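You operate a simulated robot arm through the tools that you are given. There is no shell and no other tool. Be economical: measure what you need, move in short steps, check, and stop when the job is done.

The job below is to be done with a simulated robot arm. You get a single attempt, and the scene is never put back.

JOB
Dump the pressure, park the yellow hose end and cap its port.
Fine: dump valve shut again, hose end home on the yellow peg, green hose untouched.

The check looks at the end state, three seconds after you hand in, the way a careful person would. Anything else that was tipped, shoved, dropped, spilled or broken makes it a failure. Lids that push on must go on centred and level and be pressed home; caps that screw on are set level and turned clockwise until they are tight.

ROBOT AND FRAMES
A 6-joint arm with a two-finger parallel gripper, fixed in place. Base frame: the origin is at the foot of the arm, x ahead of it, y to its left, z up; the work surface is at about z = 800. Readings come in mm, rad, newtons and seconds.
With the tool pointing down near the work surface it reaches from about 260 to 680 mm from the base axis. Its first joint turns from -1.152 to 1.152 rad. Payload 2.9 kg.
The tool frame sits at the grasp point between the pads (the TCP): z along the fingers, y along the line on which they close. The tips reach 30 mm beyond it. The gripper opens to 110 mm. The fingers are 20 mm wide and 10 mm thick; the gripper's body (48 by 112 mm) begins 55 mm behind the TCP.
Orientation is that of the tool frame in the base frame, as [roll, pitch, yaw] about the fixed x, y, z axes, in that order (R = Rz(yaw) Ry(pitch) Rx(roll)). With the fingers straight down and closing along the base's y, the tool's x points along the base's -x, its y along +y and its z along -z.

CONTROLS
- The arm moves only by the tool arm_command. Its argument "targets" is a list of rows, each an object of numbers (a shift or turn left out is 0, a gripper value left out holds the last): "x", "y", "z": the shift along the tool's x, y, z in units of 20 mm (1.0 is 20 mm); "ax", "ay", "az": the turn, a rotation vector about the tool's x, y, z in units of 6 degrees (1.0 is 6 degrees); "fingers": the opening in per cent of the stroke, from 0 (shut) to 100 (fully open). In form: [{"x": .., "y": .., "z": .., "ax": .., "ay": .., "az": .., "fingers": ..}, ...]. A call has 1 to 8 rows; each row shifts and turns the commanded pose from where the row before left it, along the tool's axes as they then stand. A call with a number of a shift or a turn outside -1 to 1 is refused whole. Each row takes 0.2 s and may step no farther than 50 mm and 0.15 rad from the row before; otherwise, or with a gripper value out of range, the whole call is refused. Where a pose cannot be reached the arm comes as near as it can. A force on the tool above 40 N (or 10 N above the force at the start of the call, whichever is more), or a blocked arm, ends the call early, and 0.2 s more pass. Each finger travels about 108 mm/s and halts on what it meets, pressing with about 42 N; the grip force reading is that of the motor and also rises with nothing between the fingers. The clock runs only during rows and for 0.2 s after the last one: add rows that do not move to give the fingers time. The reply holds the time, the measured pose of the TCP, the force on the tool along the base axes, the opening and the grip force, in the units named above and with some noise.
- Cameras (640 x 400 px; columns grow to the right, rows downward): "scene" is fixed at [60.2, 425.8, 1374.3]; the picture's right is [-0.89, -0.46, 0.00], its down [-0.31, 0.60, -0.74] and it looks along [0.34, -0.65, -0.68] (base axes); focal length 215 px, centre (320, 200). "wrist" rides on the gripper at [-36, 0, -57] in the tool frame; the picture's right is [0.00, -1.00, 0.00], its down [0.97, 0.00, -0.24] and it looks along [0.24, 0.00, 0.97] (tool axes); focal length 218 px, centre (320, 200).
- capture(camera): a new picture of that camera. No time passes.
- probe_pixels(camera, pixels): for up to 12 pixels [column, row] of the newest picture of that camera ("zoom" is the newest enlarged one), the place [x, y, z] in the base frame of the surface seen there, good to about 2 mm. No time passes.
- zoom(camera, box): a new picture of the part [left, top, right, bottom] of that camera's present view, enlarged. No time passes.
- finish_job(): hands the job in; it is judged then, once.

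Go step by step. Measure first, check grasps and placings, and put right what went wrong. The budget is 80 turns and 38 pictures, counting those below and the enlarged ones. Unless the task says otherwise, let go and move clear before handing in, and close with one line.

The tools are called after "Call:" as name(argument=value, ...) on one line, values as JSON. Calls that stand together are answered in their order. arm_command: Moves the arm, as the interface text tells. Its arguments: {"type":"object","properties":{"targets":{"type":"array","items":{"type":"object","properties":{"x":{"type":"number"},"y":{"type":"number"},"z":{"type":"number"},"ax":{"type":"number"},"ay":{"type":"number"},"az":{"type":"number"},"fingers":{"type":"number"}}}}},"required":["targets"]} The other tools are called the same way: capture (camera) takes a picture; probe_pixels (camera, pixels) gives the place of the surface under pixels of a picture; zoom (camera, box) takes an enlarged picture of a part of a camera's view; finish_job () hands the job in.

At the start:

```text
clock: 0.0
tool_pos: [349.9, -129.5, 1186.6]
orientation: [-3.141, 0.0, -3.141]
force: [0.6, -0.1, -0.9]
gripper_width: 110.1
grasp_force: 0.0
```

scene: 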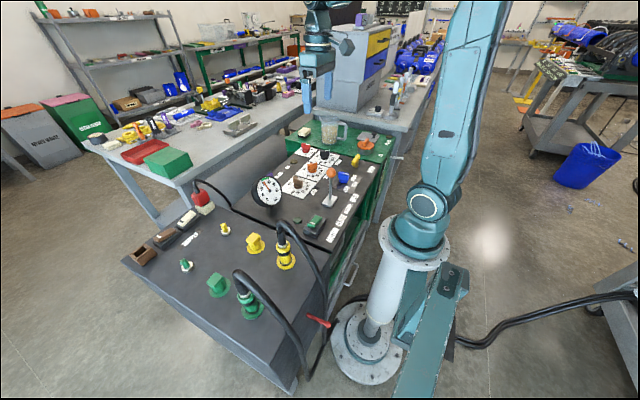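
wrist: 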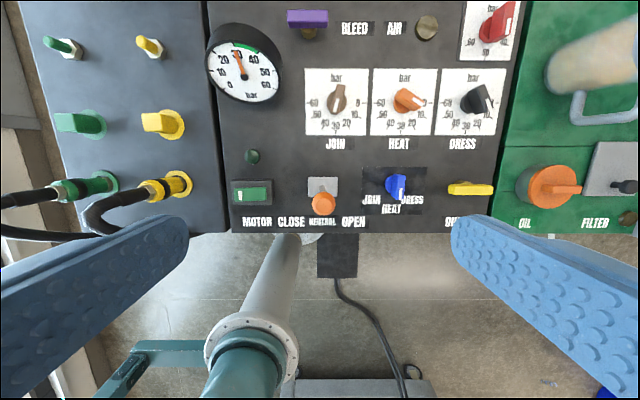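

The pictures show a panel with a gauge (about 30 bar), knobs and a lever, and a hose deck on the left with yellow and green ports, pegs and hoses. I'll enlarge the parts that matter.

Call:
zoom(camera="scene", box=[120, 170, 340, 340])

Call:
zoom(camera="wrist", box=[20, 0, 340, 240])

Call:
zoom(camera="wrist", box=[200, 0, 520, 240])

```text
2.35 times, centred on (230, 255) of scene
```

zoom: 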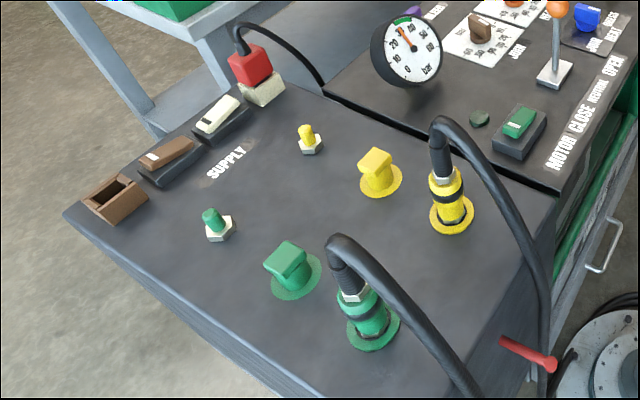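

```text
1.67 times, centred on (180, 120) of wrist
```

zoom: 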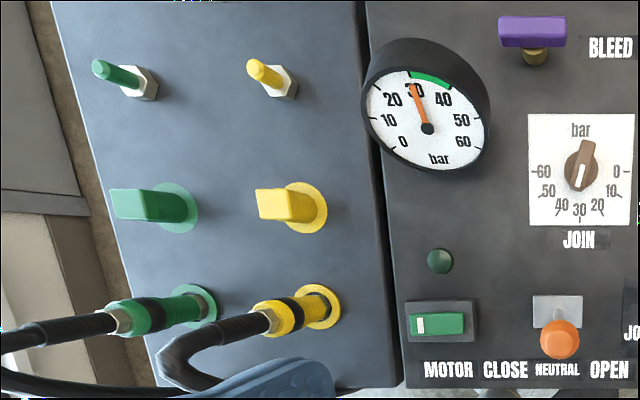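

```text
1.67 times, centred on (360, 120) of wrist
```

zoom: 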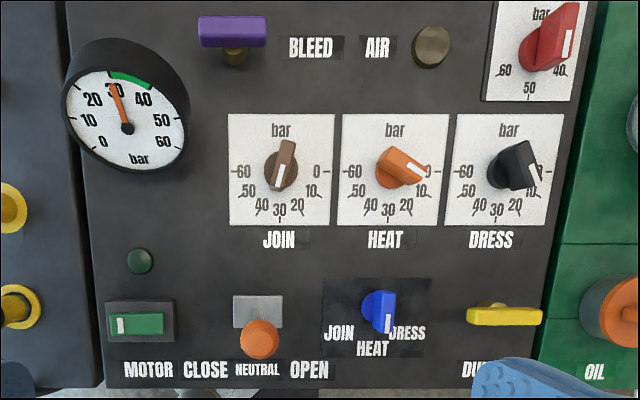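

The yellow DUMP lever is at about (470,188) in the wrist view. The yellow hose coupling, the block-shaped cap and the small peg are on the deck. I'll measure these from fresh enlarged views.

Call:
zoom(camera="scene", box=[210, 210, 310, 280])

Call:
probe_pixels(camera="wrist", pixels=[[455, 189], [470, 189], [488, 189], [470, 205], [144, 40], [158, 50], [150, 122], [174, 124], [184, 184], [157, 190], [130, 100], [305, 18]])

```text
5.71 times, centred on (260, 245) of scene
```

zoom: 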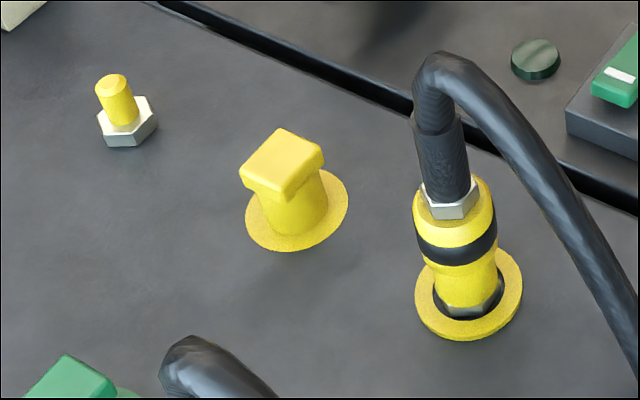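

```text
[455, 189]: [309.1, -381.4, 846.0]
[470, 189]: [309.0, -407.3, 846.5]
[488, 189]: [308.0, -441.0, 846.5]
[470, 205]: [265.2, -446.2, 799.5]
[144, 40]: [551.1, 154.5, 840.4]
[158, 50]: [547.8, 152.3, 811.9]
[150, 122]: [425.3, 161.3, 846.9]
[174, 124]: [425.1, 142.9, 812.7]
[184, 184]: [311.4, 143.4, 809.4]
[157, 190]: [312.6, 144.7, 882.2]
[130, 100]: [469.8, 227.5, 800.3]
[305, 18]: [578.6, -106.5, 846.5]
```

Call:
probe_pixels(camera="zoom", pixels=[[110, 80], [122, 105], [138, 120], [282, 160], [245, 180], [320, 155], [290, 205], [330, 225], [440, 150], [448, 210], [458, 260], [465, 290]])

Call:
zoom(camera="wrist", box=[430, 150, 530, 220])

Call:
zoom(camera="scene", box=[290, 130, 400, 210])

```text
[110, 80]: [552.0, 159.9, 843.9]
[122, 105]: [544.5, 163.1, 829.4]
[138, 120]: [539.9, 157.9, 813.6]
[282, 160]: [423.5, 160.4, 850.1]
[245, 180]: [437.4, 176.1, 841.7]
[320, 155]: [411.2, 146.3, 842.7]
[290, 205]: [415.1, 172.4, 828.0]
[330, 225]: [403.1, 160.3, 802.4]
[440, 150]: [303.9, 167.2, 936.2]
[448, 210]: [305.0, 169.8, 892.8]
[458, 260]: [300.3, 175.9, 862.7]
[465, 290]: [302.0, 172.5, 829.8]
```

```text
5.71 times, centred on (480, 185) of wrist
```

zoom: 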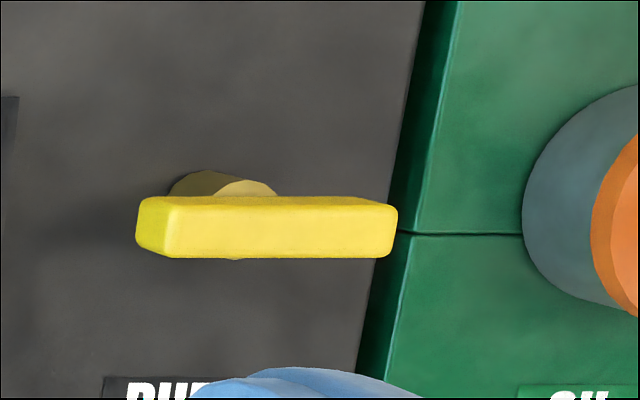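

```text
5.00 times, centred on (345, 170) of scene
```

zoom: 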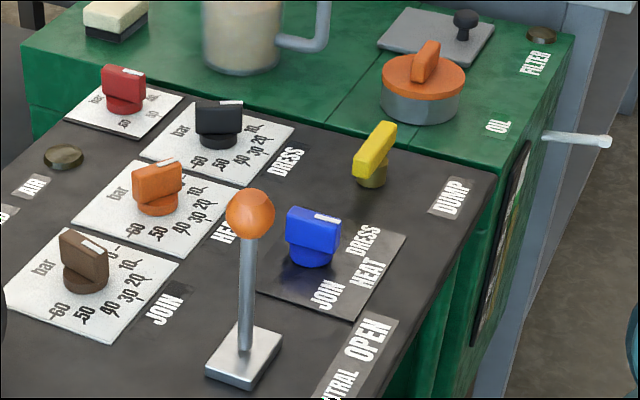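

The dump lever lies along y at x≈309, z≈846. Next I'll measure its extent, the gauge, the hose arc and the surrounding clearances.

Call:
probe_pixels(camera="zoom", pixels=[[388, 128], [375, 148], [358, 160], [362, 172], [372, 183], [398, 128], [422, 72], [425, 48], [318, 215], [262, 215], [495, 210], [240, 330]])

Call:
probe_pixels(camera="scene", pixels=[[254, 182], [278, 188], [266, 178], [268, 206], [283, 184], [290, 221], [280, 222], [300, 236], [318, 262], [327, 300], [237, 276], [264, 290]])

Call:
probe_pixels(camera="wrist", pixels=[[208, 55], [245, 25], [284, 75], [245, 105], [90, 205], [110, 200], [135, 193], [100, 225], [120, 230], [180, 172], [190, 190], [10, 200]])

```text
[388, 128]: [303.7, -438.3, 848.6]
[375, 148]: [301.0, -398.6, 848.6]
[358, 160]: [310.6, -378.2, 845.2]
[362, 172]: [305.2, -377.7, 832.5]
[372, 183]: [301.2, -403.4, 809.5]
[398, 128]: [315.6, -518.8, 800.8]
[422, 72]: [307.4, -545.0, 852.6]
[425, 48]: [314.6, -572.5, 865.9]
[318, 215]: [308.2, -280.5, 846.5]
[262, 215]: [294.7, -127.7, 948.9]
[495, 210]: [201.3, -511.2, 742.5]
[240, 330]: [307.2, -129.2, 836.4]
```

```text
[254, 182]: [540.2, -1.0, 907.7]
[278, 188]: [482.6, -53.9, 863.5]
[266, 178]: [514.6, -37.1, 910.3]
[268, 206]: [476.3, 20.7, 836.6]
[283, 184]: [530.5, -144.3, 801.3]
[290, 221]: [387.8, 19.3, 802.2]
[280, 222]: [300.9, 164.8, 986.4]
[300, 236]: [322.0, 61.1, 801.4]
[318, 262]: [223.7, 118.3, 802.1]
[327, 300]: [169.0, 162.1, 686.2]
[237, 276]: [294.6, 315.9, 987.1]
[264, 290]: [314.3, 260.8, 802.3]
```

```text
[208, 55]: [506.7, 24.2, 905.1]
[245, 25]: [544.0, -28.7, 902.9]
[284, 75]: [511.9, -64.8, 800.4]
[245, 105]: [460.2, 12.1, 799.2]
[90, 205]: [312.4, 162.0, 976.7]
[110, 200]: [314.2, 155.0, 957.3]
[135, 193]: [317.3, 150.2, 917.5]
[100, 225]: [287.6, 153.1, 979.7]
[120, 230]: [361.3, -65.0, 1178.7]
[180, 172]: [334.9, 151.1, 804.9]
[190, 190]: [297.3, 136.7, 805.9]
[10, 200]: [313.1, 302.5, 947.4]
```

The lever runs from y≈-378 to -440 at x≈309, with its handle between z≈832 and 848. I'll move above it while turning the tool 90° so that the fingers close along x.

Call:
arm_command(targets=[{"x": 0.137, "y": -0.937, "z": 0.787, "az": 1, "fingers": 50}, {"x": 0.038, "y": -0.946, "z": 0.787, "az": 1}, {"x": -0.061, "y": -0.945, "z": 0.787, "az": 1}, {"x": -0.159, "y": -0.933, "z": 0.787, "az": 1}, {"x": -0.256, "y": -0.912, "z": 0.787, "az": 1}, {"x": -0.35, "y": -0.88, "z": 0.787, "az": 1}, {"x": -0.44, "y": -0.839, "z": 0.787, "az": 1}, {"x": -0.525, "y": -0.788, "z": 0.787, "az": 1}])

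Call:
arm_command(targets=[{"x": -0.604, "y": -0.729, "z": 0.787, "az": 1}, {"x": -0.677, "y": -0.662, "z": 0.787, "az": 1}, {"x": -0.742, "y": -0.588, "z": 0.787, "az": 1}, {"x": -0.8, "y": -0.506, "z": 0.787, "az": 1}, {"x": -0.849, "y": -0.42, "z": 0.787, "az": 1}, {"x": -0.888, "y": -0.329, "z": 0.787, "az": 1}, {"x": -0.918, "y": -0.234, "z": 0.787, "az": 1}, {}])

Call:
capture(camera="wrist")

```text
clock: 1.8
tool_pos: [326.3, -279.1, 1060.9]
orientation: [3.141, -0.002, 2.303]
force: [-0.2, 0.6, 1.3]
gripper_width: 55.1
grasp_force: 0.1
```

```text
clock: 3.6
tool_pos: [309.4, -411.6, 951.4]
orientation: [3.141, 0.0, 1.57]
force: [0.1, -0.5, -0.5]
gripper_width: 54.9
grasp_force: 0.1
```

```text
29 pictures are left
```

wrist: 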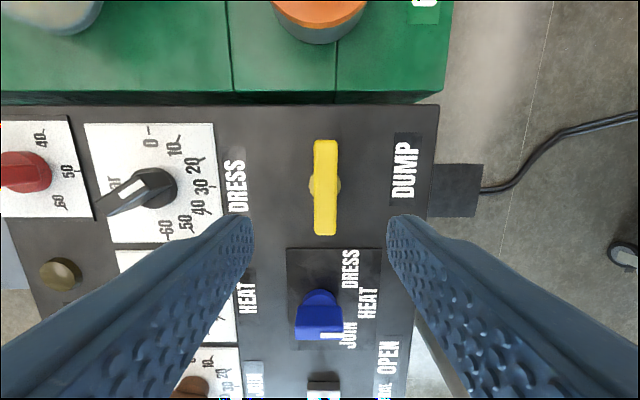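

The lever is at column 326, rows 140–236, between the fingers. I'll probe its centre before going down.

Call:
probe_pixels(camera="wrist", pixels=[[326, 145], [326, 230], [316, 200], [336, 200], [339, 186], [312, 186], [326, 188]])

```text
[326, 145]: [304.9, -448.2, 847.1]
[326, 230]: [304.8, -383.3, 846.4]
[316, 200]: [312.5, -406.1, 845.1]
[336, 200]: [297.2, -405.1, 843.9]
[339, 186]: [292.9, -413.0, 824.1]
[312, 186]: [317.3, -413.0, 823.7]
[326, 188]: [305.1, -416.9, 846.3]
```

The lever centre is (305, -414.5). I'll centre on it, lower until the tips reach z≈834, and grip.

Call:
arm_command(targets=[{"x": -0.15, "y": -0.22, "z": 0.9}, {"z": 0.9}, {"z": 0.9}, {"z": 0.9}, {"z": 0.75}, {"fingers": 5}, {}, {}])

Call:
zoom(camera="scene", box=[240, 130, 400, 230])

```text
clock: 5.4
tool_pos: [305.4, -414.3, 864.7]
orientation: [3.141, 0.001, 1.572]
force: [14.0, 0.8, -5.6]
gripper_width: 17.8
grasp_force: 45.7
```

```text
4.00 times, centred on (320, 180) of scene
```

zoom: 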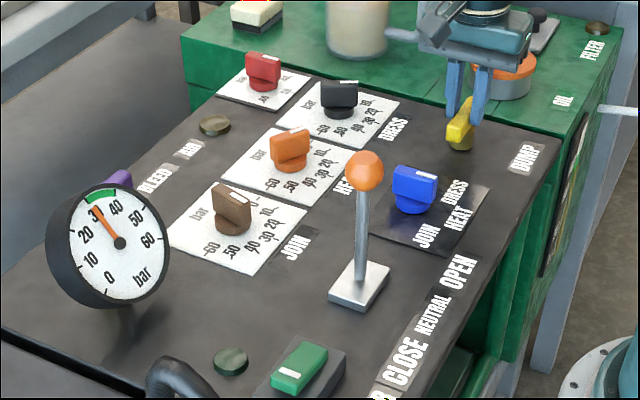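

The bar is gripped (width 17.8). I'll turn it anticlockwise seen from above, a little at first, and watch the force.

Call:
arm_command(targets=[{"az": -0.8}, {"az": -0.8}, {"az": -0.8}, {"az": -0.8}, {}])

Call:
zoom(camera="scene", box=[240, 130, 400, 230])

```text
clock: 6.6
tool_pos: [304.5, -414.9, 864.5]
orientation: [3.14, 0.007, 1.905]
force: [21.4, -7.8, 3.8]
gripper_width: 24.9
grasp_force: 44.6
```

```text
4.00 times, centred on (320, 180) of scene
```

zoom: 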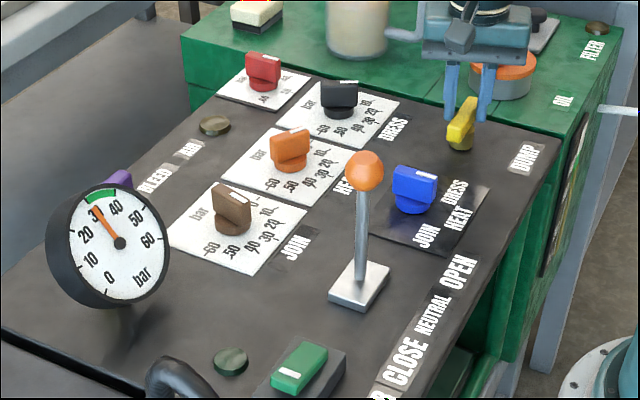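

The opening grew to 24.9 and the lever didn't move, so that direction is against the stop. I'll go back and turn it clockwise.

Call:
arm_command(targets=[{"az": 0.8}, {"az": 0.8}, {"az": 0.8}, {"az": 0.8}, {}])

Call:
arm_command(targets=[{"az": 1}, {"az": 1}, {"az": 1}, {"az": 1}, {}])

Call:
zoom(camera="scene", box=[240, 130, 400, 230])

```text
clock: 7.8
tool_pos: [305.6, -413.3, 863.9]
orientation: [3.14, -0.002, 1.573]
force: [16.6, 7.2, 14.6]
gripper_width: 18.0
grasp_force: 45.1
```

```text
clock: 9.0
tool_pos: [305.4, -411.3, 864.7]
orientation: [3.139, -0.002, 1.152]
force: [22.3, 6.2, 10.4]
gripper_width: 17.6
grasp_force: 45.3
```

```text
4.00 times, centred on (320, 180) of scene
```

zoom: 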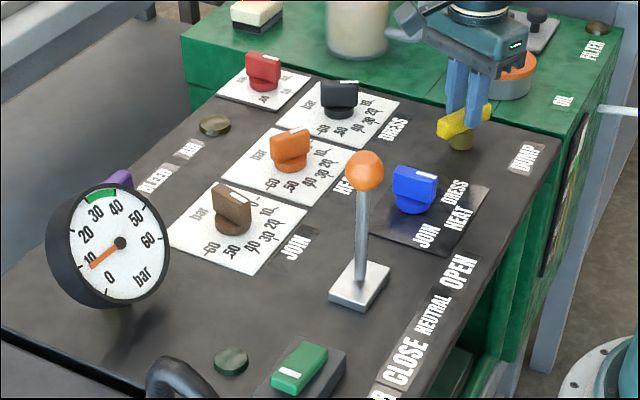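

The gauge is falling and reads about 8 bar. I'll turn the lever further and wait for zero.

Call:
arm_command(targets=[{"az": 1}, {"az": 1}, {"az": 1}, {"az": 1}, {"az": 1}, {}, {}, {}])

Call:
arm_command(targets=[{}, {}, {}, {}, {}, {}, {}, {}])

Call:
zoom(camera="scene", box=[240, 130, 400, 230])

```text
clock: 10.8
tool_pos: [306.3, -414.5, 863.2]
orientation: [3.137, -0.002, 0.633]
force: [28.5, -1.8, 0.6]
gripper_width: 17.7
grasp_force: 45.1
```

```text
clock: 12.6
tool_pos: [305.5, -415.4, 863.9]
orientation: [3.137, -0.001, 0.632]
force: [28.4, -2.6, -2.4]
gripper_width: 17.8
grasp_force: 44.6
```

```text
4.00 times, centred on (320, 180) of scene
```

zoom: 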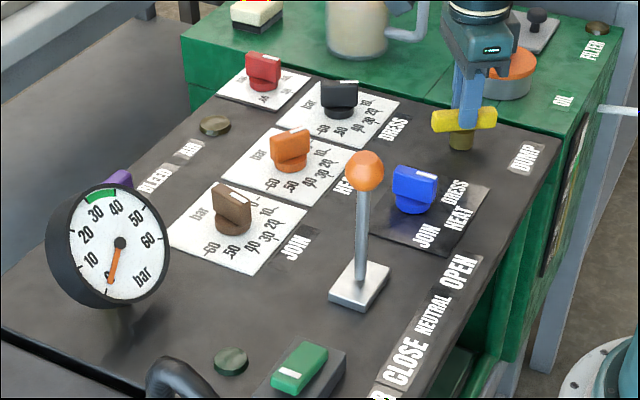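

The gauge reads 0. I'll turn the lever back to its shut stop.

Call:
arm_command(targets=[{"az": -1}, {"az": -1}, {"az": -1}, {"az": -1}, {"az": -1}, {"az": -1}, {"az": -1}, {"az": -1}])

Call:
arm_command(targets=[{"az": -1}, {"az": -0.5}, {}, {"az": 0.5}, {}])

Call:
zoom(camera="scene", box=[240, 130, 400, 230])

```text
clock: 14.4
tool_pos: [305.4, -413.9, 862.8]
orientation: [3.14, 0.001, 1.47]
force: [19.4, -7.8, 0.2]
gripper_width: 17.9
grasp_force: 45.3
```

```text
clock: 15.6
tool_pos: [305.5, -414.4, 863.3]
orientation: [3.14, 0.002, 1.57]
force: [18.2, -3.1, -7.8]
gripper_width: 17.9
grasp_force: 44.5
```

```text
4.00 times, centred on (320, 180) of scene
```

zoom: 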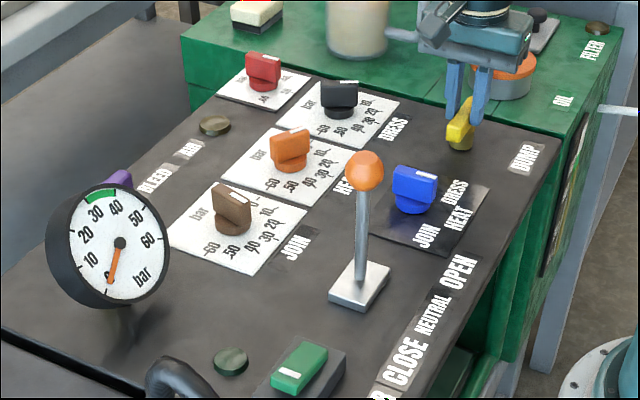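

The lever is back crosswise (shut) and the gauge stays at 0. I'll let go, rise and travel towards the hose coupling.

Call:
arm_command(targets=[{"fingers": 50}, {}, {"z": -1}, {"z": -1}, {"z": -1}, {"z": -1}, {"z": -1}, {"z": -1}])

Call:
arm_command(targets=[{"z": -1}, {"z": -1}, {"z": -1}, {"z": -1}, {"z": -1}, {"x": 1}, {"x": 1}, {"x": 1}])

Call:
arm_command(targets=[{"x": 1}, {"x": 1}, {"x": 1}, {"x": 1}, {"x": 1}, {"x": 1}, {"x": 1}, {"x": 1}])

Call:
arm_command(targets=[{"x": 1}, {"x": 1}, {"x": 1}, {"x": 1}, {"x": 1}, {"x": 1}, {"x": 1}, {"x": 1}])

```text
clock: 17.4
tool_pos: [305.4, -414.1, 983.4]
orientation: [3.14, 0.001, 1.571]
force: [-0.5, 0.0, 0.2]
gripper_width: 55.1
grasp_force: 0.1
```

```text
clock: 19.2
tool_pos: [305.6, -354.0, 1082.4]
orientation: [3.14, 0.001, 1.571]
force: [-1.0, 0.8, -0.4]
gripper_width: 55.3
grasp_force: 0.2
```

```text
clock: 21.0
tool_pos: [304.9, -192.8, 1084.2]
orientation: [-3.141, 0.001, 1.569]
force: [0.3, 0.4, -0.8]
gripper_width: 55.0
grasp_force: 0.0
```

```text
clock: 22.8
tool_pos: [303.2, -34.0, 1084.3]
orientation: [3.141, -0.001, 1.572]
force: [1.0, -0.3, 0.2]
gripper_width: 55.0
grasp_force: 0.1
```

I'm at (303, -34, 1084), nearly on the 45° approach line. I'll tilt the tool towards +y and look.

Call:
arm_command(targets=[{"ay": 1}, {"ay": 1}, {"ay": 1}, {"ay": 1}, {"ay": 1}, {"ay": 1}, {"ay": 1}, {"ay": 0.5}])

Call:
capture(camera="wrist")

```text
clock: 24.6
tool_pos: [303.1, -33.3, 1084.0]
orientation: [-3.141, -0.788, 1.57]
force: [0.2, -0.1, -0.1]
gripper_width: 54.7
grasp_force: 0.2
```

```text
23 pictures are left
```

wrist: 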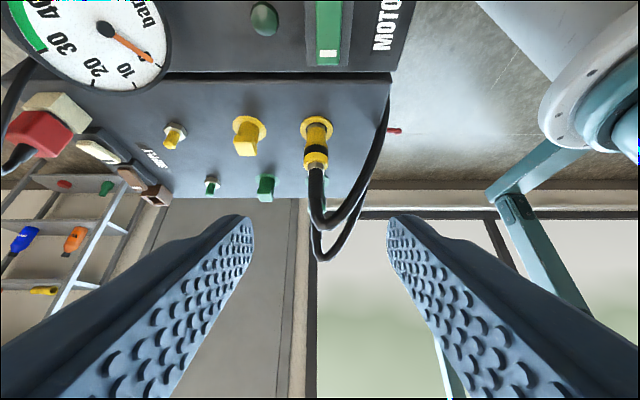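

The view now faces the coupling at column ~316. I'll enlarge it and measure the axis.

Call:
zoom(camera="wrist", box=[140, 100, 380, 250])

Call:
probe_pixels(camera="wrist", pixels=[[305, 125], [318, 128], [329, 125], [317, 143], [317, 152], [316, 159], [317, 167], [317, 185], [312, 190], [322, 190], [318, 220], [345, 220]])

```text
2.67 times, centred on (260, 175) of wrist
```

zoom: 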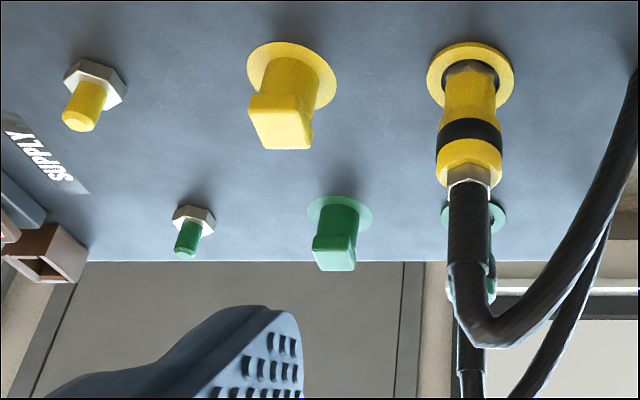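

```text
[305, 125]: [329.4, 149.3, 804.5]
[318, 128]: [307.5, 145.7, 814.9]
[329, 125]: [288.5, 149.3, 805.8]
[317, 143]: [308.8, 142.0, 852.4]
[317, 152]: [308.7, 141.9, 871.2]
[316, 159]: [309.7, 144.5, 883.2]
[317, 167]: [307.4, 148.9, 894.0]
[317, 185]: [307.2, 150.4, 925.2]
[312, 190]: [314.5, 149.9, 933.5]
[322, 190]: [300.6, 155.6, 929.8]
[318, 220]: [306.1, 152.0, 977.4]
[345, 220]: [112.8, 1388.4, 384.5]
```

The coupling axis is about (308, 158), with the collar at z 845–885. I'll approach along the tool axis with a 55 mm opening.

Call:
arm_command(targets=[{"x": -0.5, "y": 0.245, "z": 1}, {"x": -0.585, "z": 1}, {"z": 1}, {"z": 1}, {"z": 1}, {"z": 1}, {"z": 1}, {"z": 1}])

Call:
arm_command(targets=[{"z": 0.8}, {"z": 0.8}, {"z": 0.8}, {"z": 0.6}, {}])

Call:
capture(camera="wrist")

```text
clock: 26.4
tool_pos: [307.9, 64.1, 957.1]
orientation: [-3.139, -0.785, 1.57]
force: [0.2, -0.5, 0.7]
gripper_width: 55.3
grasp_force: 0.0
```

```text
clock: 27.6
tool_pos: [309.3, 107.3, 913.1]
orientation: [3.141, -0.785, 1.57]
force: [-0.5, 0.1, -0.2]
gripper_width: 54.9
grasp_force: 0.0
```

```text
21 pictures are left
```

wrist: 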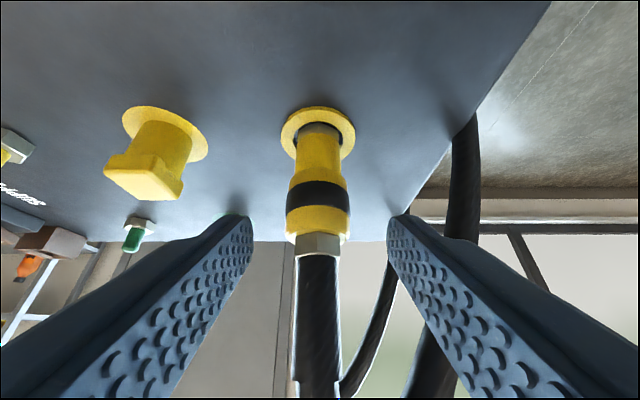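

The coupling is centred between the fingers, and the hose's return loop is outside the right finger. I'll go in the last 72 mm.

Call:
arm_command(targets=[{"z": 0.8}, {"z": 0.8}, {"z": 0.8}, {"z": 0.6}, {"z": 0.55}, {}])

Call:
zoom(camera="scene", box=[200, 180, 360, 300])

Call:
capture(camera="wrist")

```text
clock: 29.0
tool_pos: [309.1, 157.8, 863.3]
orientation: [-3.141, -0.785, 1.57]
force: [0.0, -0.8, 0.2]
gripper_width: 54.9
grasp_force: 0.1
```

```text
3.33 times, centred on (280, 240) of scene
```

zoom: 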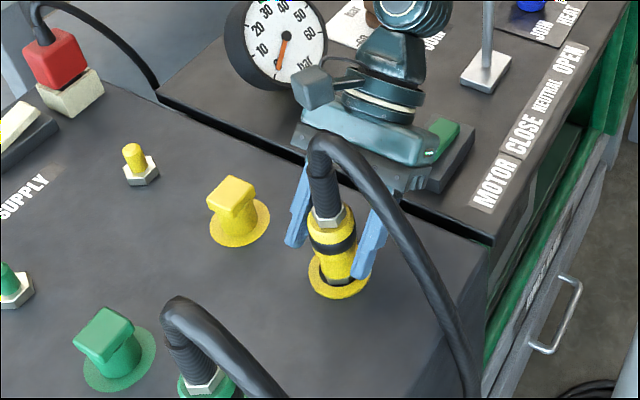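

```text
19 pictures are left
```

wrist: 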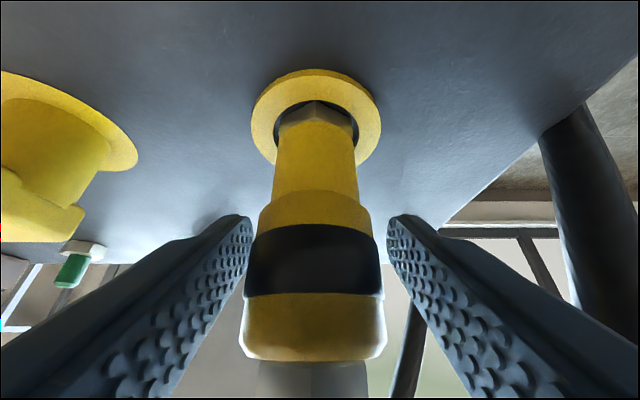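

The fingers straddle the coupling with clearance on all sides, and the palm is clear of the hose. I'll close on it.

Call:
arm_command(targets=[{"fingers": 10}, {}, {}, {}])

```text
clock: 30.0
tool_pos: [309.9, 157.0, 862.8]
orientation: [3.138, -0.787, 1.57]
force: [4.0, 0.4, 0.1]
gripper_width: 37.2
grasp_force: 41.7
```

The grip is firm at 37.2 mm. I'll pull straight up in small steps.

Call:
arm_command(targets=[{"x": 0.177, "z": -0.177}, {"x": 0.177, "z": -0.177}, {"x": 0.177, "z": -0.177}, {"x": 0.177, "z": -0.177}, {}])

Call:
capture(camera="wrist")

```text
clock: 31.2
tool_pos: [307.8, 156.9, 882.8]
orientation: [-3.139, -0.785, 1.571]
force: [1.9, -0.3, -1.5]
gripper_width: 37.0
grasp_force: 42.0
```

```text
18 pictures are left
```

wrist: 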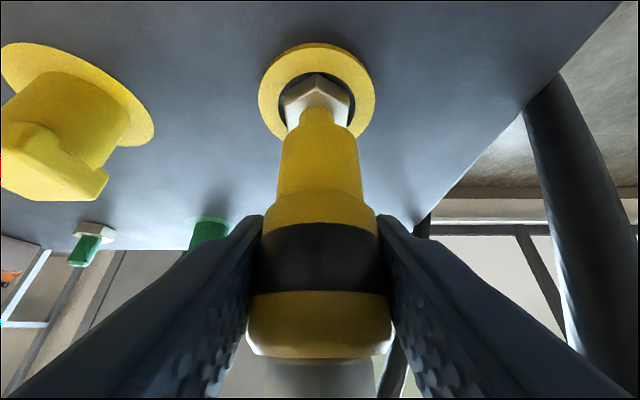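

It slides off freely, and the hex nipple is showing. I'll lift it 65 mm more, clear of the cap and peg.

Call:
arm_command(targets=[{"x": 0.5, "z": -0.5}, {"x": 0.5, "z": -0.5}, {"x": 0.5, "z": -0.5}, {"x": 0.5, "z": -0.5}, {"x": 0.3, "z": -0.3}, {}])

Call:
arm_command(targets=[{"y": 0.8}, {"y": 0.8}, {"y": 0.8}, {"y": 0.8}, {"y": 0.8}, {"y": 0.8}, {"y": 0.8}, {}])

Call:
zoom(camera="scene", box=[180, 130, 400, 320])

```text
clock: 32.6
tool_pos: [308.9, 156.1, 947.8]
orientation: [3.141, -0.785, 1.571]
force: [-0.4, -0.3, -1.5]
gripper_width: 36.8
grasp_force: 42.1
```

```text
clock: 34.4
tool_pos: [421.4, 155.2, 949.3]
orientation: [-3.142, -0.785, 1.572]
force: [0.8, -0.6, -1.3]
gripper_width: 37.1
grasp_force: 42.0
```

```text
2.11 times, centred on (290, 225) of scene
```

zoom: 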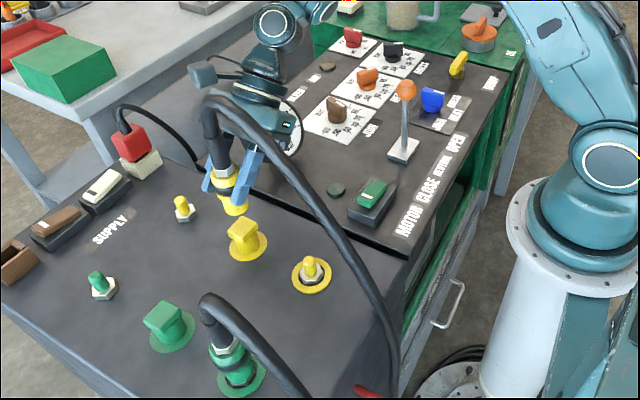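

The hose end hangs free and the bared port nipple looks just like the parking peg. I'll measure both nipples from the scene camera to get the exact offset.

Call:
zoom(camera="scene", box=[230, 215, 310, 275])

```text
6.67 times, centred on (270, 245) of scene
```

zoom: 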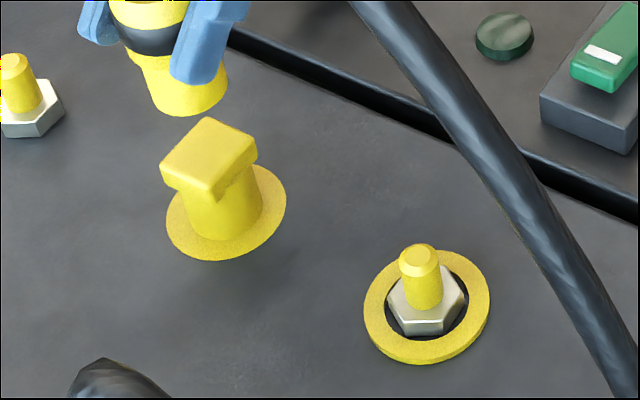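

Call:
probe_pixels(camera="zoom", pixels=[[417, 256], [408, 258], [427, 256], [417, 249], [14, 66], [6, 67], [23, 64], [14, 59], [12, 80], [417, 275], [205, 145], [205, 138]])

```text
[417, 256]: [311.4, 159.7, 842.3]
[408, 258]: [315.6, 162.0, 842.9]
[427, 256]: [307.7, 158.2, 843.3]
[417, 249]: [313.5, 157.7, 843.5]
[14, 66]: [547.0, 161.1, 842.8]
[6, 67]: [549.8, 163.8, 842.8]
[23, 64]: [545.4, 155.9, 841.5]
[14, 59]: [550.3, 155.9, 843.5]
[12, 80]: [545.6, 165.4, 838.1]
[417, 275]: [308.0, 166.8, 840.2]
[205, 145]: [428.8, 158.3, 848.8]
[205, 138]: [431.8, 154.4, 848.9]
```

The port nipple top is about (311, 159.5) and the peg top about (548, 159.5), so the shift is roughly 237 mm. I'll move above the peg and check with the wrist camera.

Call:
arm_command(targets=[{"y": 0.9}, {"y": 0.9}, {"y": 0.9}, {"y": 0.9}, {"y": 0.9}, {"y": 0.9}, {"y": 0.85}, {}])

Call:
capture(camera="wrist")

Call:
zoom(camera="scene", box=[190, 170, 310, 260])

```text
clock: 36.2
tool_pos: [546.3, 157.4, 947.2]
orientation: [3.142, -0.784, 1.57]
force: [0.3, -0.1, -2.5]
gripper_width: 36.9
grasp_force: 42.1
```

```text
15 pictures are left
```

wrist: 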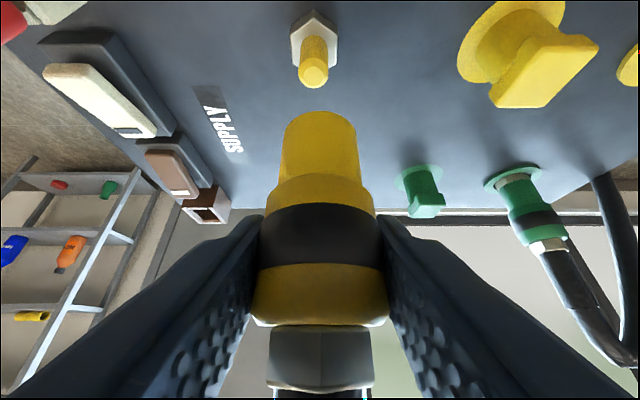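

```text
4.44 times, centred on (250, 215) of scene
```

zoom: 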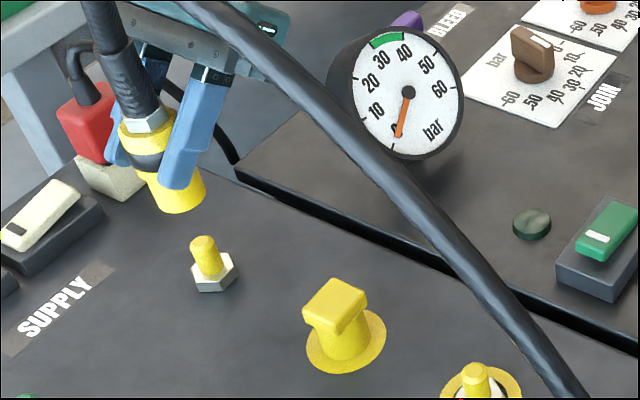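

In the wrist view the peg is at column 313 and the coupling axis at about 319.5, so it's slightly off. I'll probe both.

Call:
probe_pixels(camera="wrist", pixels=[[301, 68], [313, 72], [326, 68], [313, 82], [313, 55], [303, 50], [325, 50], [290, 150], [319, 150], [350, 150], [319, 118], [319, 190]])

```text
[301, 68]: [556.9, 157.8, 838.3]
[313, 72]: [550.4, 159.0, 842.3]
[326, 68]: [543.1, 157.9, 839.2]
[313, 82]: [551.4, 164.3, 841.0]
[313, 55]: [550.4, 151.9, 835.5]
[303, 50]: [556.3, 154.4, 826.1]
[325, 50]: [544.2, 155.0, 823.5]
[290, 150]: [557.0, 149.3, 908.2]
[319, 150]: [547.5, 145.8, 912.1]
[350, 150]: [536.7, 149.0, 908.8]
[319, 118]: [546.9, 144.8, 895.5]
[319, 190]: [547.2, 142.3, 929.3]
```

The peg axis is (550.2, 158.8) and the coupling axis (547, 159). I'll shift +3 mm in x and lower to just above the peg.

Call:
arm_command(targets=[{"y": 0.16}, {"x": -0.4, "z": 0.4}, {"x": -0.4, "z": 0.4}, {"x": -0.4, "z": 0.4}, {"x": -0.4, "z": 0.4}, {}])

Call:
capture(camera="wrist")

Call:
zoom(camera="scene", box=[190, 170, 310, 260])

```text
clock: 37.6
tool_pos: [548.5, 158.5, 901.9]
orientation: [-3.142, -0.785, 1.572]
force: [0.7, 0.1, -2.3]
gripper_width: 37.0
grasp_force: 41.8
```

```text
13 pictures are left
```

wrist: 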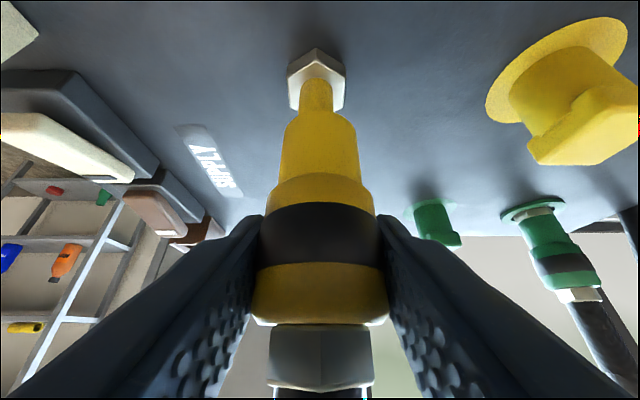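

```text
4.44 times, centred on (250, 215) of scene
```

zoom: 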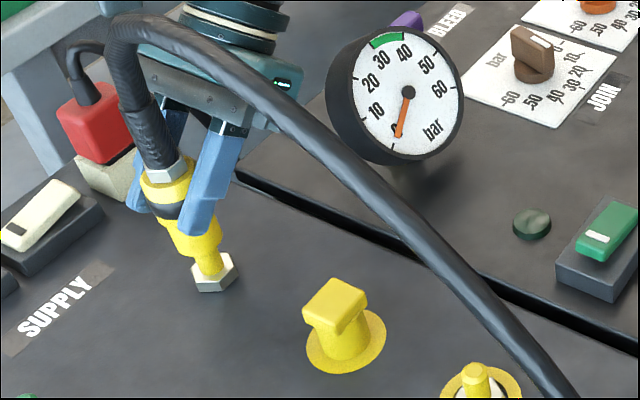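

The peg lines up under the coupling just as the port nipple did when I pulled it off. I'll lower gently.

Call:
arm_command(targets=[{"x": -0.25, "y": 0.03, "z": 0.25}, {"x": -0.25, "z": 0.25}, {"x": -0.25, "z": 0.25}, {}])

Call:
arm_command(targets=[{"x": -0.2, "z": 0.2}, {"x": -0.2, "z": 0.2}, {"x": -0.15, "z": 0.15}, {"x": -0.1, "z": 0.1}, {}])

Call:
capture(camera="wrist")

```text
clock: 38.6
tool_pos: [550.8, 157.3, 881.7]
orientation: [3.141, -0.785, 1.571]
force: [0.6, 0.0, -1.2]
gripper_width: 36.7
grasp_force: 42.1
```

```text
clock: 39.8
tool_pos: [549.9, 159.3, 865.3]
orientation: [3.136, -0.788, 1.575]
force: [-2.6, 0.2, 26.3]
gripper_width: 37.2
grasp_force: 42.2
```

```text
11 pictures are left
```

wrist: 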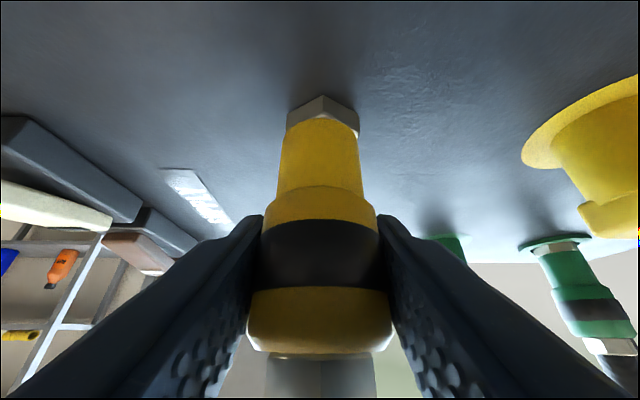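

The coupling has bottomed on the hex base with 26 N. I'll press a touch more, let go, and back off along the tool axis.

Call:
arm_command(targets=[{"x": -0.06, "z": 0.06}, {}])

Call:
arm_command(targets=[{"x": 0.1, "z": -0.1}, {"fingers": 55}, {}, {}, {"z": -0.5}, {"z": -0.8}, {"z": -1}, {"z": -1}])

Call:
capture(camera="wrist")

```text
clock: 40.4
tool_pos: [551.0, 157.6, 861.7]
orientation: [3.139, -0.789, 1.577]
force: [2.8, 5.0, 19.1]
gripper_width: 37.2
grasp_force: 41.6
```

```text
clock: 42.2
tool_pos: [549.4, 109.4, 910.5]
orientation: [-3.142, -0.784, 1.57]
force: [-0.1, -0.1, 0.1]
gripper_width: 60.6
grasp_force: 0.0
```

```text
10 pictures are left
```

wrist: 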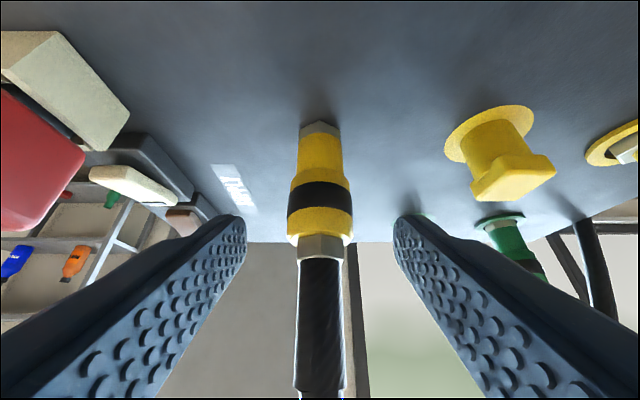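

The hose end stands upright on the peg. I'll check its seating height and measure the cap.

Call:
probe_pixels(camera="wrist", pixels=[[320, 129], [320, 140], [320, 185], [320, 212], [320, 230], [320, 245], [505, 188], [480, 188], [548, 170], [505, 165], [490, 130], [510, 135]])

Call:
zoom(camera="scene", box=[180, 130, 400, 320])

```text
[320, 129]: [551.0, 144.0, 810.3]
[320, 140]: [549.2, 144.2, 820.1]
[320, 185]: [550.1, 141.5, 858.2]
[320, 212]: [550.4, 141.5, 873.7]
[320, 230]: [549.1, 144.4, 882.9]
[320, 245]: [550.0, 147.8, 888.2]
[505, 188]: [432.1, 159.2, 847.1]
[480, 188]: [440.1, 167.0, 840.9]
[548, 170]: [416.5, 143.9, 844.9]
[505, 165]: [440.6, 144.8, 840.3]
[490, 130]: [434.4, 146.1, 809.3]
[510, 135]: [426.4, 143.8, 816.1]
```

```text
2.11 times, centred on (290, 225) of scene
```

zoom: 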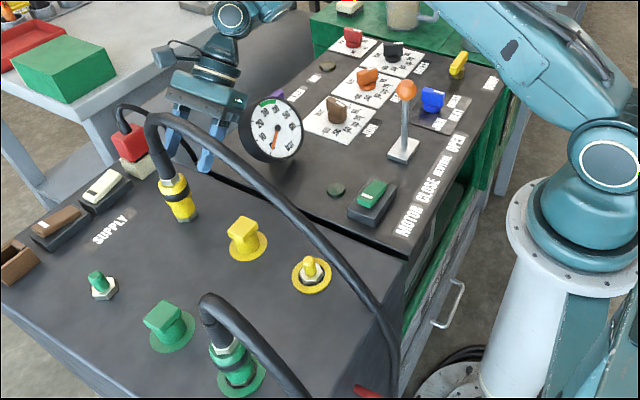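

The seating height matches the port (collar top at z≈883), so it's home. Now I'll measure where the hose runs relative to the cap and port.

Call:
probe_pixels(camera="zoom", pixels=[[165, 116], [190, 124], [220, 145], [250, 177], [280, 207], [300, 226], [320, 245], [340, 266], [360, 292], [380, 322], [392, 350]])

Call:
probe_pixels(camera="wrist", pixels=[[593, 250], [603, 290], [575, 232], [555, 240]])

```text
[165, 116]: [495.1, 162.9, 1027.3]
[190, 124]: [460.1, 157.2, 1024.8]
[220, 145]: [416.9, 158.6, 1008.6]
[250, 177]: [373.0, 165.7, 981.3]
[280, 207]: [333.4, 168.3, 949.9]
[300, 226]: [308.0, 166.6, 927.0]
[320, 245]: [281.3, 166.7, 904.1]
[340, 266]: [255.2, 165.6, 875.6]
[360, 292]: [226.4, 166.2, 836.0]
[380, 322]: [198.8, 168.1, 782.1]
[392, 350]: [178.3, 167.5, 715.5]
```

```text
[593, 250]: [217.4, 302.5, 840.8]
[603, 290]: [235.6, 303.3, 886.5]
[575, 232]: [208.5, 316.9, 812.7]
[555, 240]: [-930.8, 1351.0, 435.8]
```

The hose now arches over the cap (underside ≈1003) and over the port (underside ≈915), so the same 45° approach from the -y side fits beneath it. I'll back off and move in front of the cap.

Call:
arm_command(targets=[{"z": -1}, {"z": -1}, {"y": -0.9}, {"y": -1}, {"y": -1}, {"y": -1}, {"y": -1}, {"y": -1}])

Call:
arm_command(targets=[{"x": -0.7, "z": 0.5}, {"x": -0.7, "z": 0.5}, {}])

Call:
capture(camera="wrist")

```text
clock: 44.0
tool_pos: [430.2, 80.1, 936.1]
orientation: [-3.141, -0.784, 1.57]
force: [1.0, 0.3, -0.1]
gripper_width: 60.2
grasp_force: 0.0
```

```text
clock: 44.8
tool_pos: [432.0, 76.7, 905.4]
orientation: [3.141, -0.786, 1.57]
force: [-0.2, -0.6, -0.2]
gripper_width: 60.6
grasp_force: 0.0
```

```text
8 pictures are left
```

wrist: 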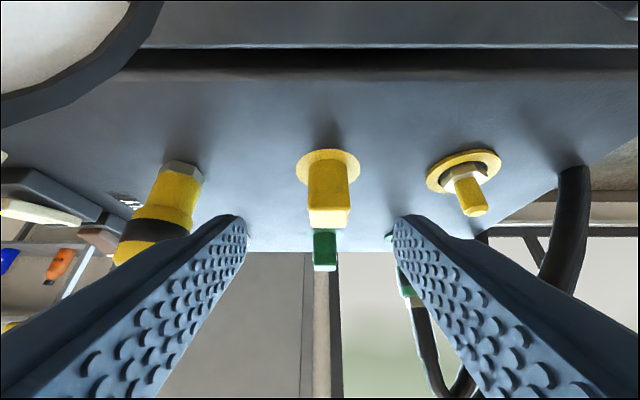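

The cap is square-on, at columns 307–351. I'll probe its edges and the port nipple.

Call:
probe_pixels(camera="wrist", pixels=[[310, 215], [329, 216], [349, 215], [329, 208], [329, 224], [310, 175], [329, 165], [329, 190], [346, 175], [470, 200], [481, 209], [463, 209]])

Call:
zoom(camera="wrist", box=[270, 130, 510, 280])

```text
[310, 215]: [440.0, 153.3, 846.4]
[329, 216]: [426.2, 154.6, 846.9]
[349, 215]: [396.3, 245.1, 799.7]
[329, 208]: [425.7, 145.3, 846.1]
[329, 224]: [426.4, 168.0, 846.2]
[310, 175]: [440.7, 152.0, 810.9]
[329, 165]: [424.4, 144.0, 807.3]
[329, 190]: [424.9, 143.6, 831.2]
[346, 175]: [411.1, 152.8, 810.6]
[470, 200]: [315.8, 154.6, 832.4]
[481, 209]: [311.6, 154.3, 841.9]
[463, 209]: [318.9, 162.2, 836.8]
```

```text
2.67 times, centred on (390, 205) of wrist
```

zoom: 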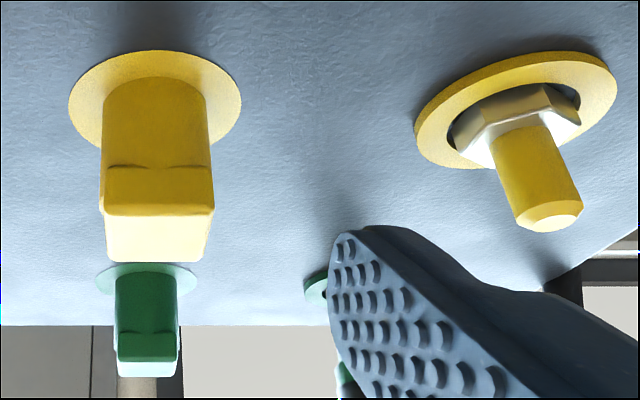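

The cap centre is (426, 158.7), about 30 mm wide, with its top at z≈847. I'll go in along the tool axis and grip the block.

Call:
arm_command(targets=[{"x": 0.5, "y": -0.25, "z": 0.8}, {"z": 1}, {"z": 1}, {"z": 0.9}, {"z": 0.9}, {"z": 0.63}, {}])

Call:
capture(camera="wrist")

```text
clock: 46.4
tool_pos: [426.9, 157.6, 839.1]
orientation: [-3.141, -0.786, 1.571]
force: [-0.4, 0.2, 0.3]
gripper_width: 60.5
grasp_force: 0.1
```

```text
6 pictures are left
```

wrist: 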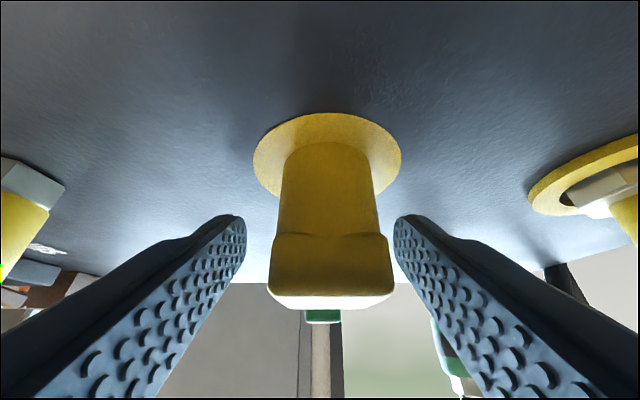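

The block's centre is at column 330, but the fingers are centred at 320. I'll probe to correct this.

Call:
probe_pixels(camera="wrist", pixels=[[273, 270], [330, 270], [388, 270], [282, 215], [330, 200], [378, 215], [255, 155], [400, 155], [245, 225], [396, 225], [330, 120], [330, 298]])

```text
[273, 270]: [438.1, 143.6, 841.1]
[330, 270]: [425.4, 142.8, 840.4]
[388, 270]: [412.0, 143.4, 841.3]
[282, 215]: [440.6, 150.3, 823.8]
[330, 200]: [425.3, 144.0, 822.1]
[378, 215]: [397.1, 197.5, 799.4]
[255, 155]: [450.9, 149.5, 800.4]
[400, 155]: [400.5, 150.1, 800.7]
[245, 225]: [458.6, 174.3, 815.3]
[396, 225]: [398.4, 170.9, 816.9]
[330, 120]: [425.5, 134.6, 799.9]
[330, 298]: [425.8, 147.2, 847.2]
```

The finger midpoint is x≈428 and the cap is at 425.3. I'll shift -2.7 mm, then close gently.

Call:
arm_command(targets=[{"y": -0.135}, {"fingers": 15}, {}, {}, {}])

Call:
arm_command(targets=[{"x": 0.177, "z": -0.177}, {"x": 0.177, "z": -0.177}, {}])

Call:
capture(camera="wrist")

```text
clock: 47.6
tool_pos: [424.7, 156.9, 839.1]
orientation: [-3.14, -0.785, 1.57]
force: [0.2, -0.1, 0.6]
gripper_width: 32.2
grasp_force: 41.6
```

```text
clock: 48.4
tool_pos: [424.2, 157.7, 848.3]
orientation: [-3.139, -0.784, 1.571]
force: [0.5, 0.3, 0.4]
gripper_width: 32.3
grasp_force: 41.9
```

```text
5 pictures are left
```

wrist: 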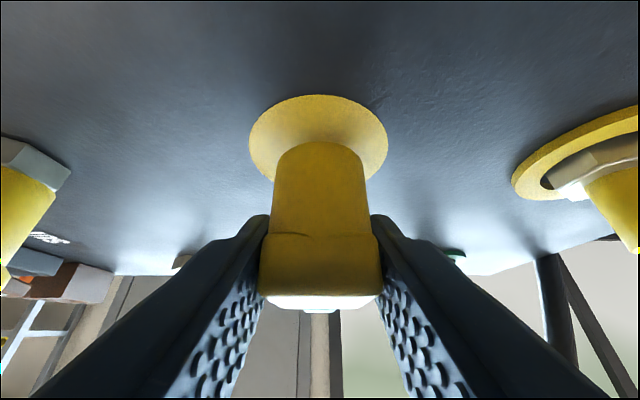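

The cap lifts cleanly and level. I'll raise it to clear the nipple and carry it towards the port under the hose.

Call:
arm_command(targets=[{"x": 0.52, "z": -0.52}, {"x": 0.52, "z": -0.52}, {"x": 0.52, "z": -0.52}, {"x": 0.52, "z": -0.52}, {"x": 0.52, "z": -0.52}, {}])

Call:
arm_command(targets=[{"y": -0.8}, {"y": -0.8}, {"y": -0.8}, {"y": -0.8}, {"y": -0.8}, {}])

Call:
arm_command(targets=[{"y": -0.5}, {"y": -0.5}, {"y": -0.4}, {"y": -0.39}, {}])

Call:
capture(camera="wrist")

```text
clock: 49.8
tool_pos: [424.7, 157.0, 920.7]
orientation: [3.141, -0.786, 1.569]
force: [-0.9, -0.3, -1.0]
gripper_width: 32.0
grasp_force: 42.6
```

```text
clock: 51.2
tool_pos: [344.9, 158.4, 922.0]
orientation: [-3.14, -0.785, 1.571]
force: [0.2, 0.5, -0.6]
gripper_width: 32.4
grasp_force: 42.5
```

```text
clock: 52.4
tool_pos: [307.4, 157.5, 921.6]
orientation: [3.139, -0.786, 1.57]
force: [-0.9, -0.3, -0.5]
gripper_width: 32.1
grasp_force: 42.4
```

```text
4 pictures are left
```

wrist: 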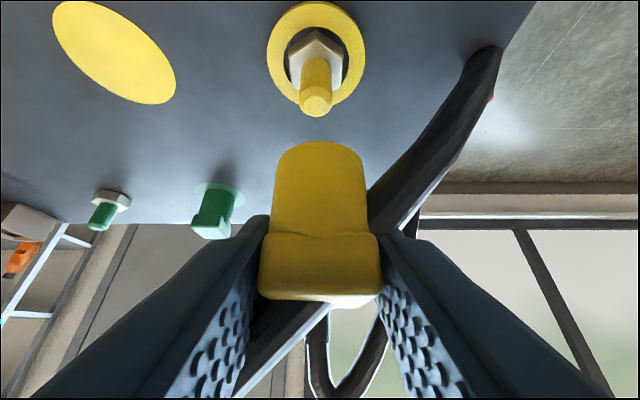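

I lifted higher than intended (TCP z 921), and the hose now shows just behind the cap. I'll probe the hose, cap and nipple before lowering.

Call:
probe_pixels(camera="wrist", pixels=[[316, 100], [304, 95], [329, 95], [316, 75], [283, 180], [320, 180], [358, 180], [320, 150], [420, 180], [385, 210], [275, 340], [310, 318]])

Call:
zoom(camera="scene", box=[190, 170, 350, 290])

```text
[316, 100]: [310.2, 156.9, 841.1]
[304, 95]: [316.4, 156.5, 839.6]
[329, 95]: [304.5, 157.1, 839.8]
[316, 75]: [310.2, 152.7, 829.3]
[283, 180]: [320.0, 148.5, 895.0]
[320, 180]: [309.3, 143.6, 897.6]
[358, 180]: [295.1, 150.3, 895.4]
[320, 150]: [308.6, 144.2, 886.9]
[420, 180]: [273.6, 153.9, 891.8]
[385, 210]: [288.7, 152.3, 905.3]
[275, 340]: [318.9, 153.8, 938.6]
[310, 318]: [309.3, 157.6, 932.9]
```

```text
3.33 times, centred on (270, 230) of scene
```

zoom: 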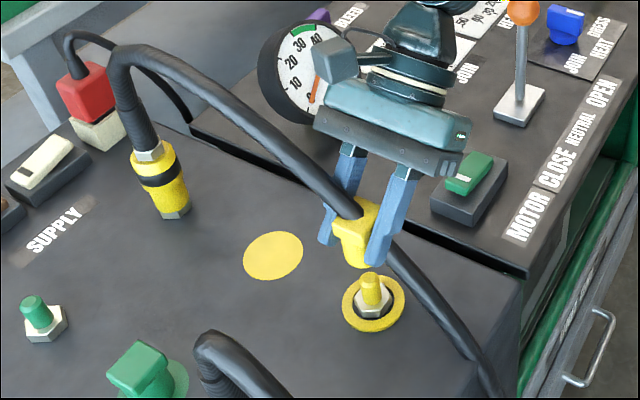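

The hose passes without any contact force. The nipple axis is (310.3, 159.3) against the cap at about (309, 158.8), so I'll correct by 1.3 mm and lower to just above the nipple.

Call:
arm_command(targets=[{"x": 0.02, "y": 0.07, "z": 0.02}, {"x": -0.3, "z": 0.3}, {"x": -0.3, "z": 0.3}, {"x": -0.3, "z": 0.3}, {"x": -0.25, "z": 0.25}, {}])

Call:
capture(camera="wrist")

```text
clock: 53.8
tool_pos: [308.9, 157.8, 888.4]
orientation: [-3.141, -0.787, 1.57]
force: [-0.5, -0.2, -0.4]
gripper_width: 32.0
grasp_force: 42.2
```

```text
2 pictures are left
```

wrist: 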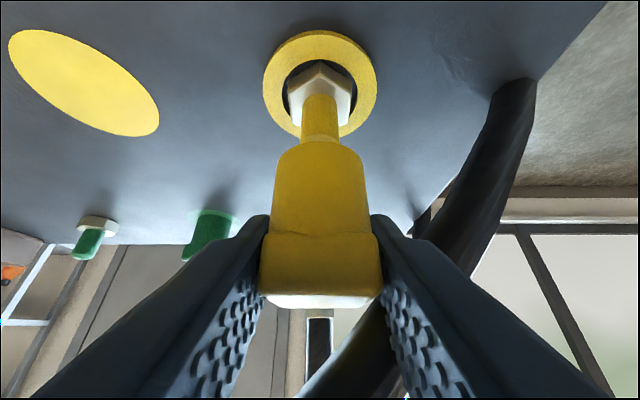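

The nipple and cap are both centred on column 320. I'll check depth alignment with a probe.

Call:
probe_pixels(camera="wrist", pixels=[[320, 105], [320, 115], [320, 125], [310, 115], [330, 115], [320, 160], [320, 180], [320, 200], [290, 180], [350, 180]])

```text
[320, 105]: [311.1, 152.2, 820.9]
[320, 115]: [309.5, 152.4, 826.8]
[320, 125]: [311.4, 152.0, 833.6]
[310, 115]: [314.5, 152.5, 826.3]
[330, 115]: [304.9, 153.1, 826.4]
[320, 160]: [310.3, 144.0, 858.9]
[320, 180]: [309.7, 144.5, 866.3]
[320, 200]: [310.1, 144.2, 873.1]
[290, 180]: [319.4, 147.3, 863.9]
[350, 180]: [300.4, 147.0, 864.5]
```

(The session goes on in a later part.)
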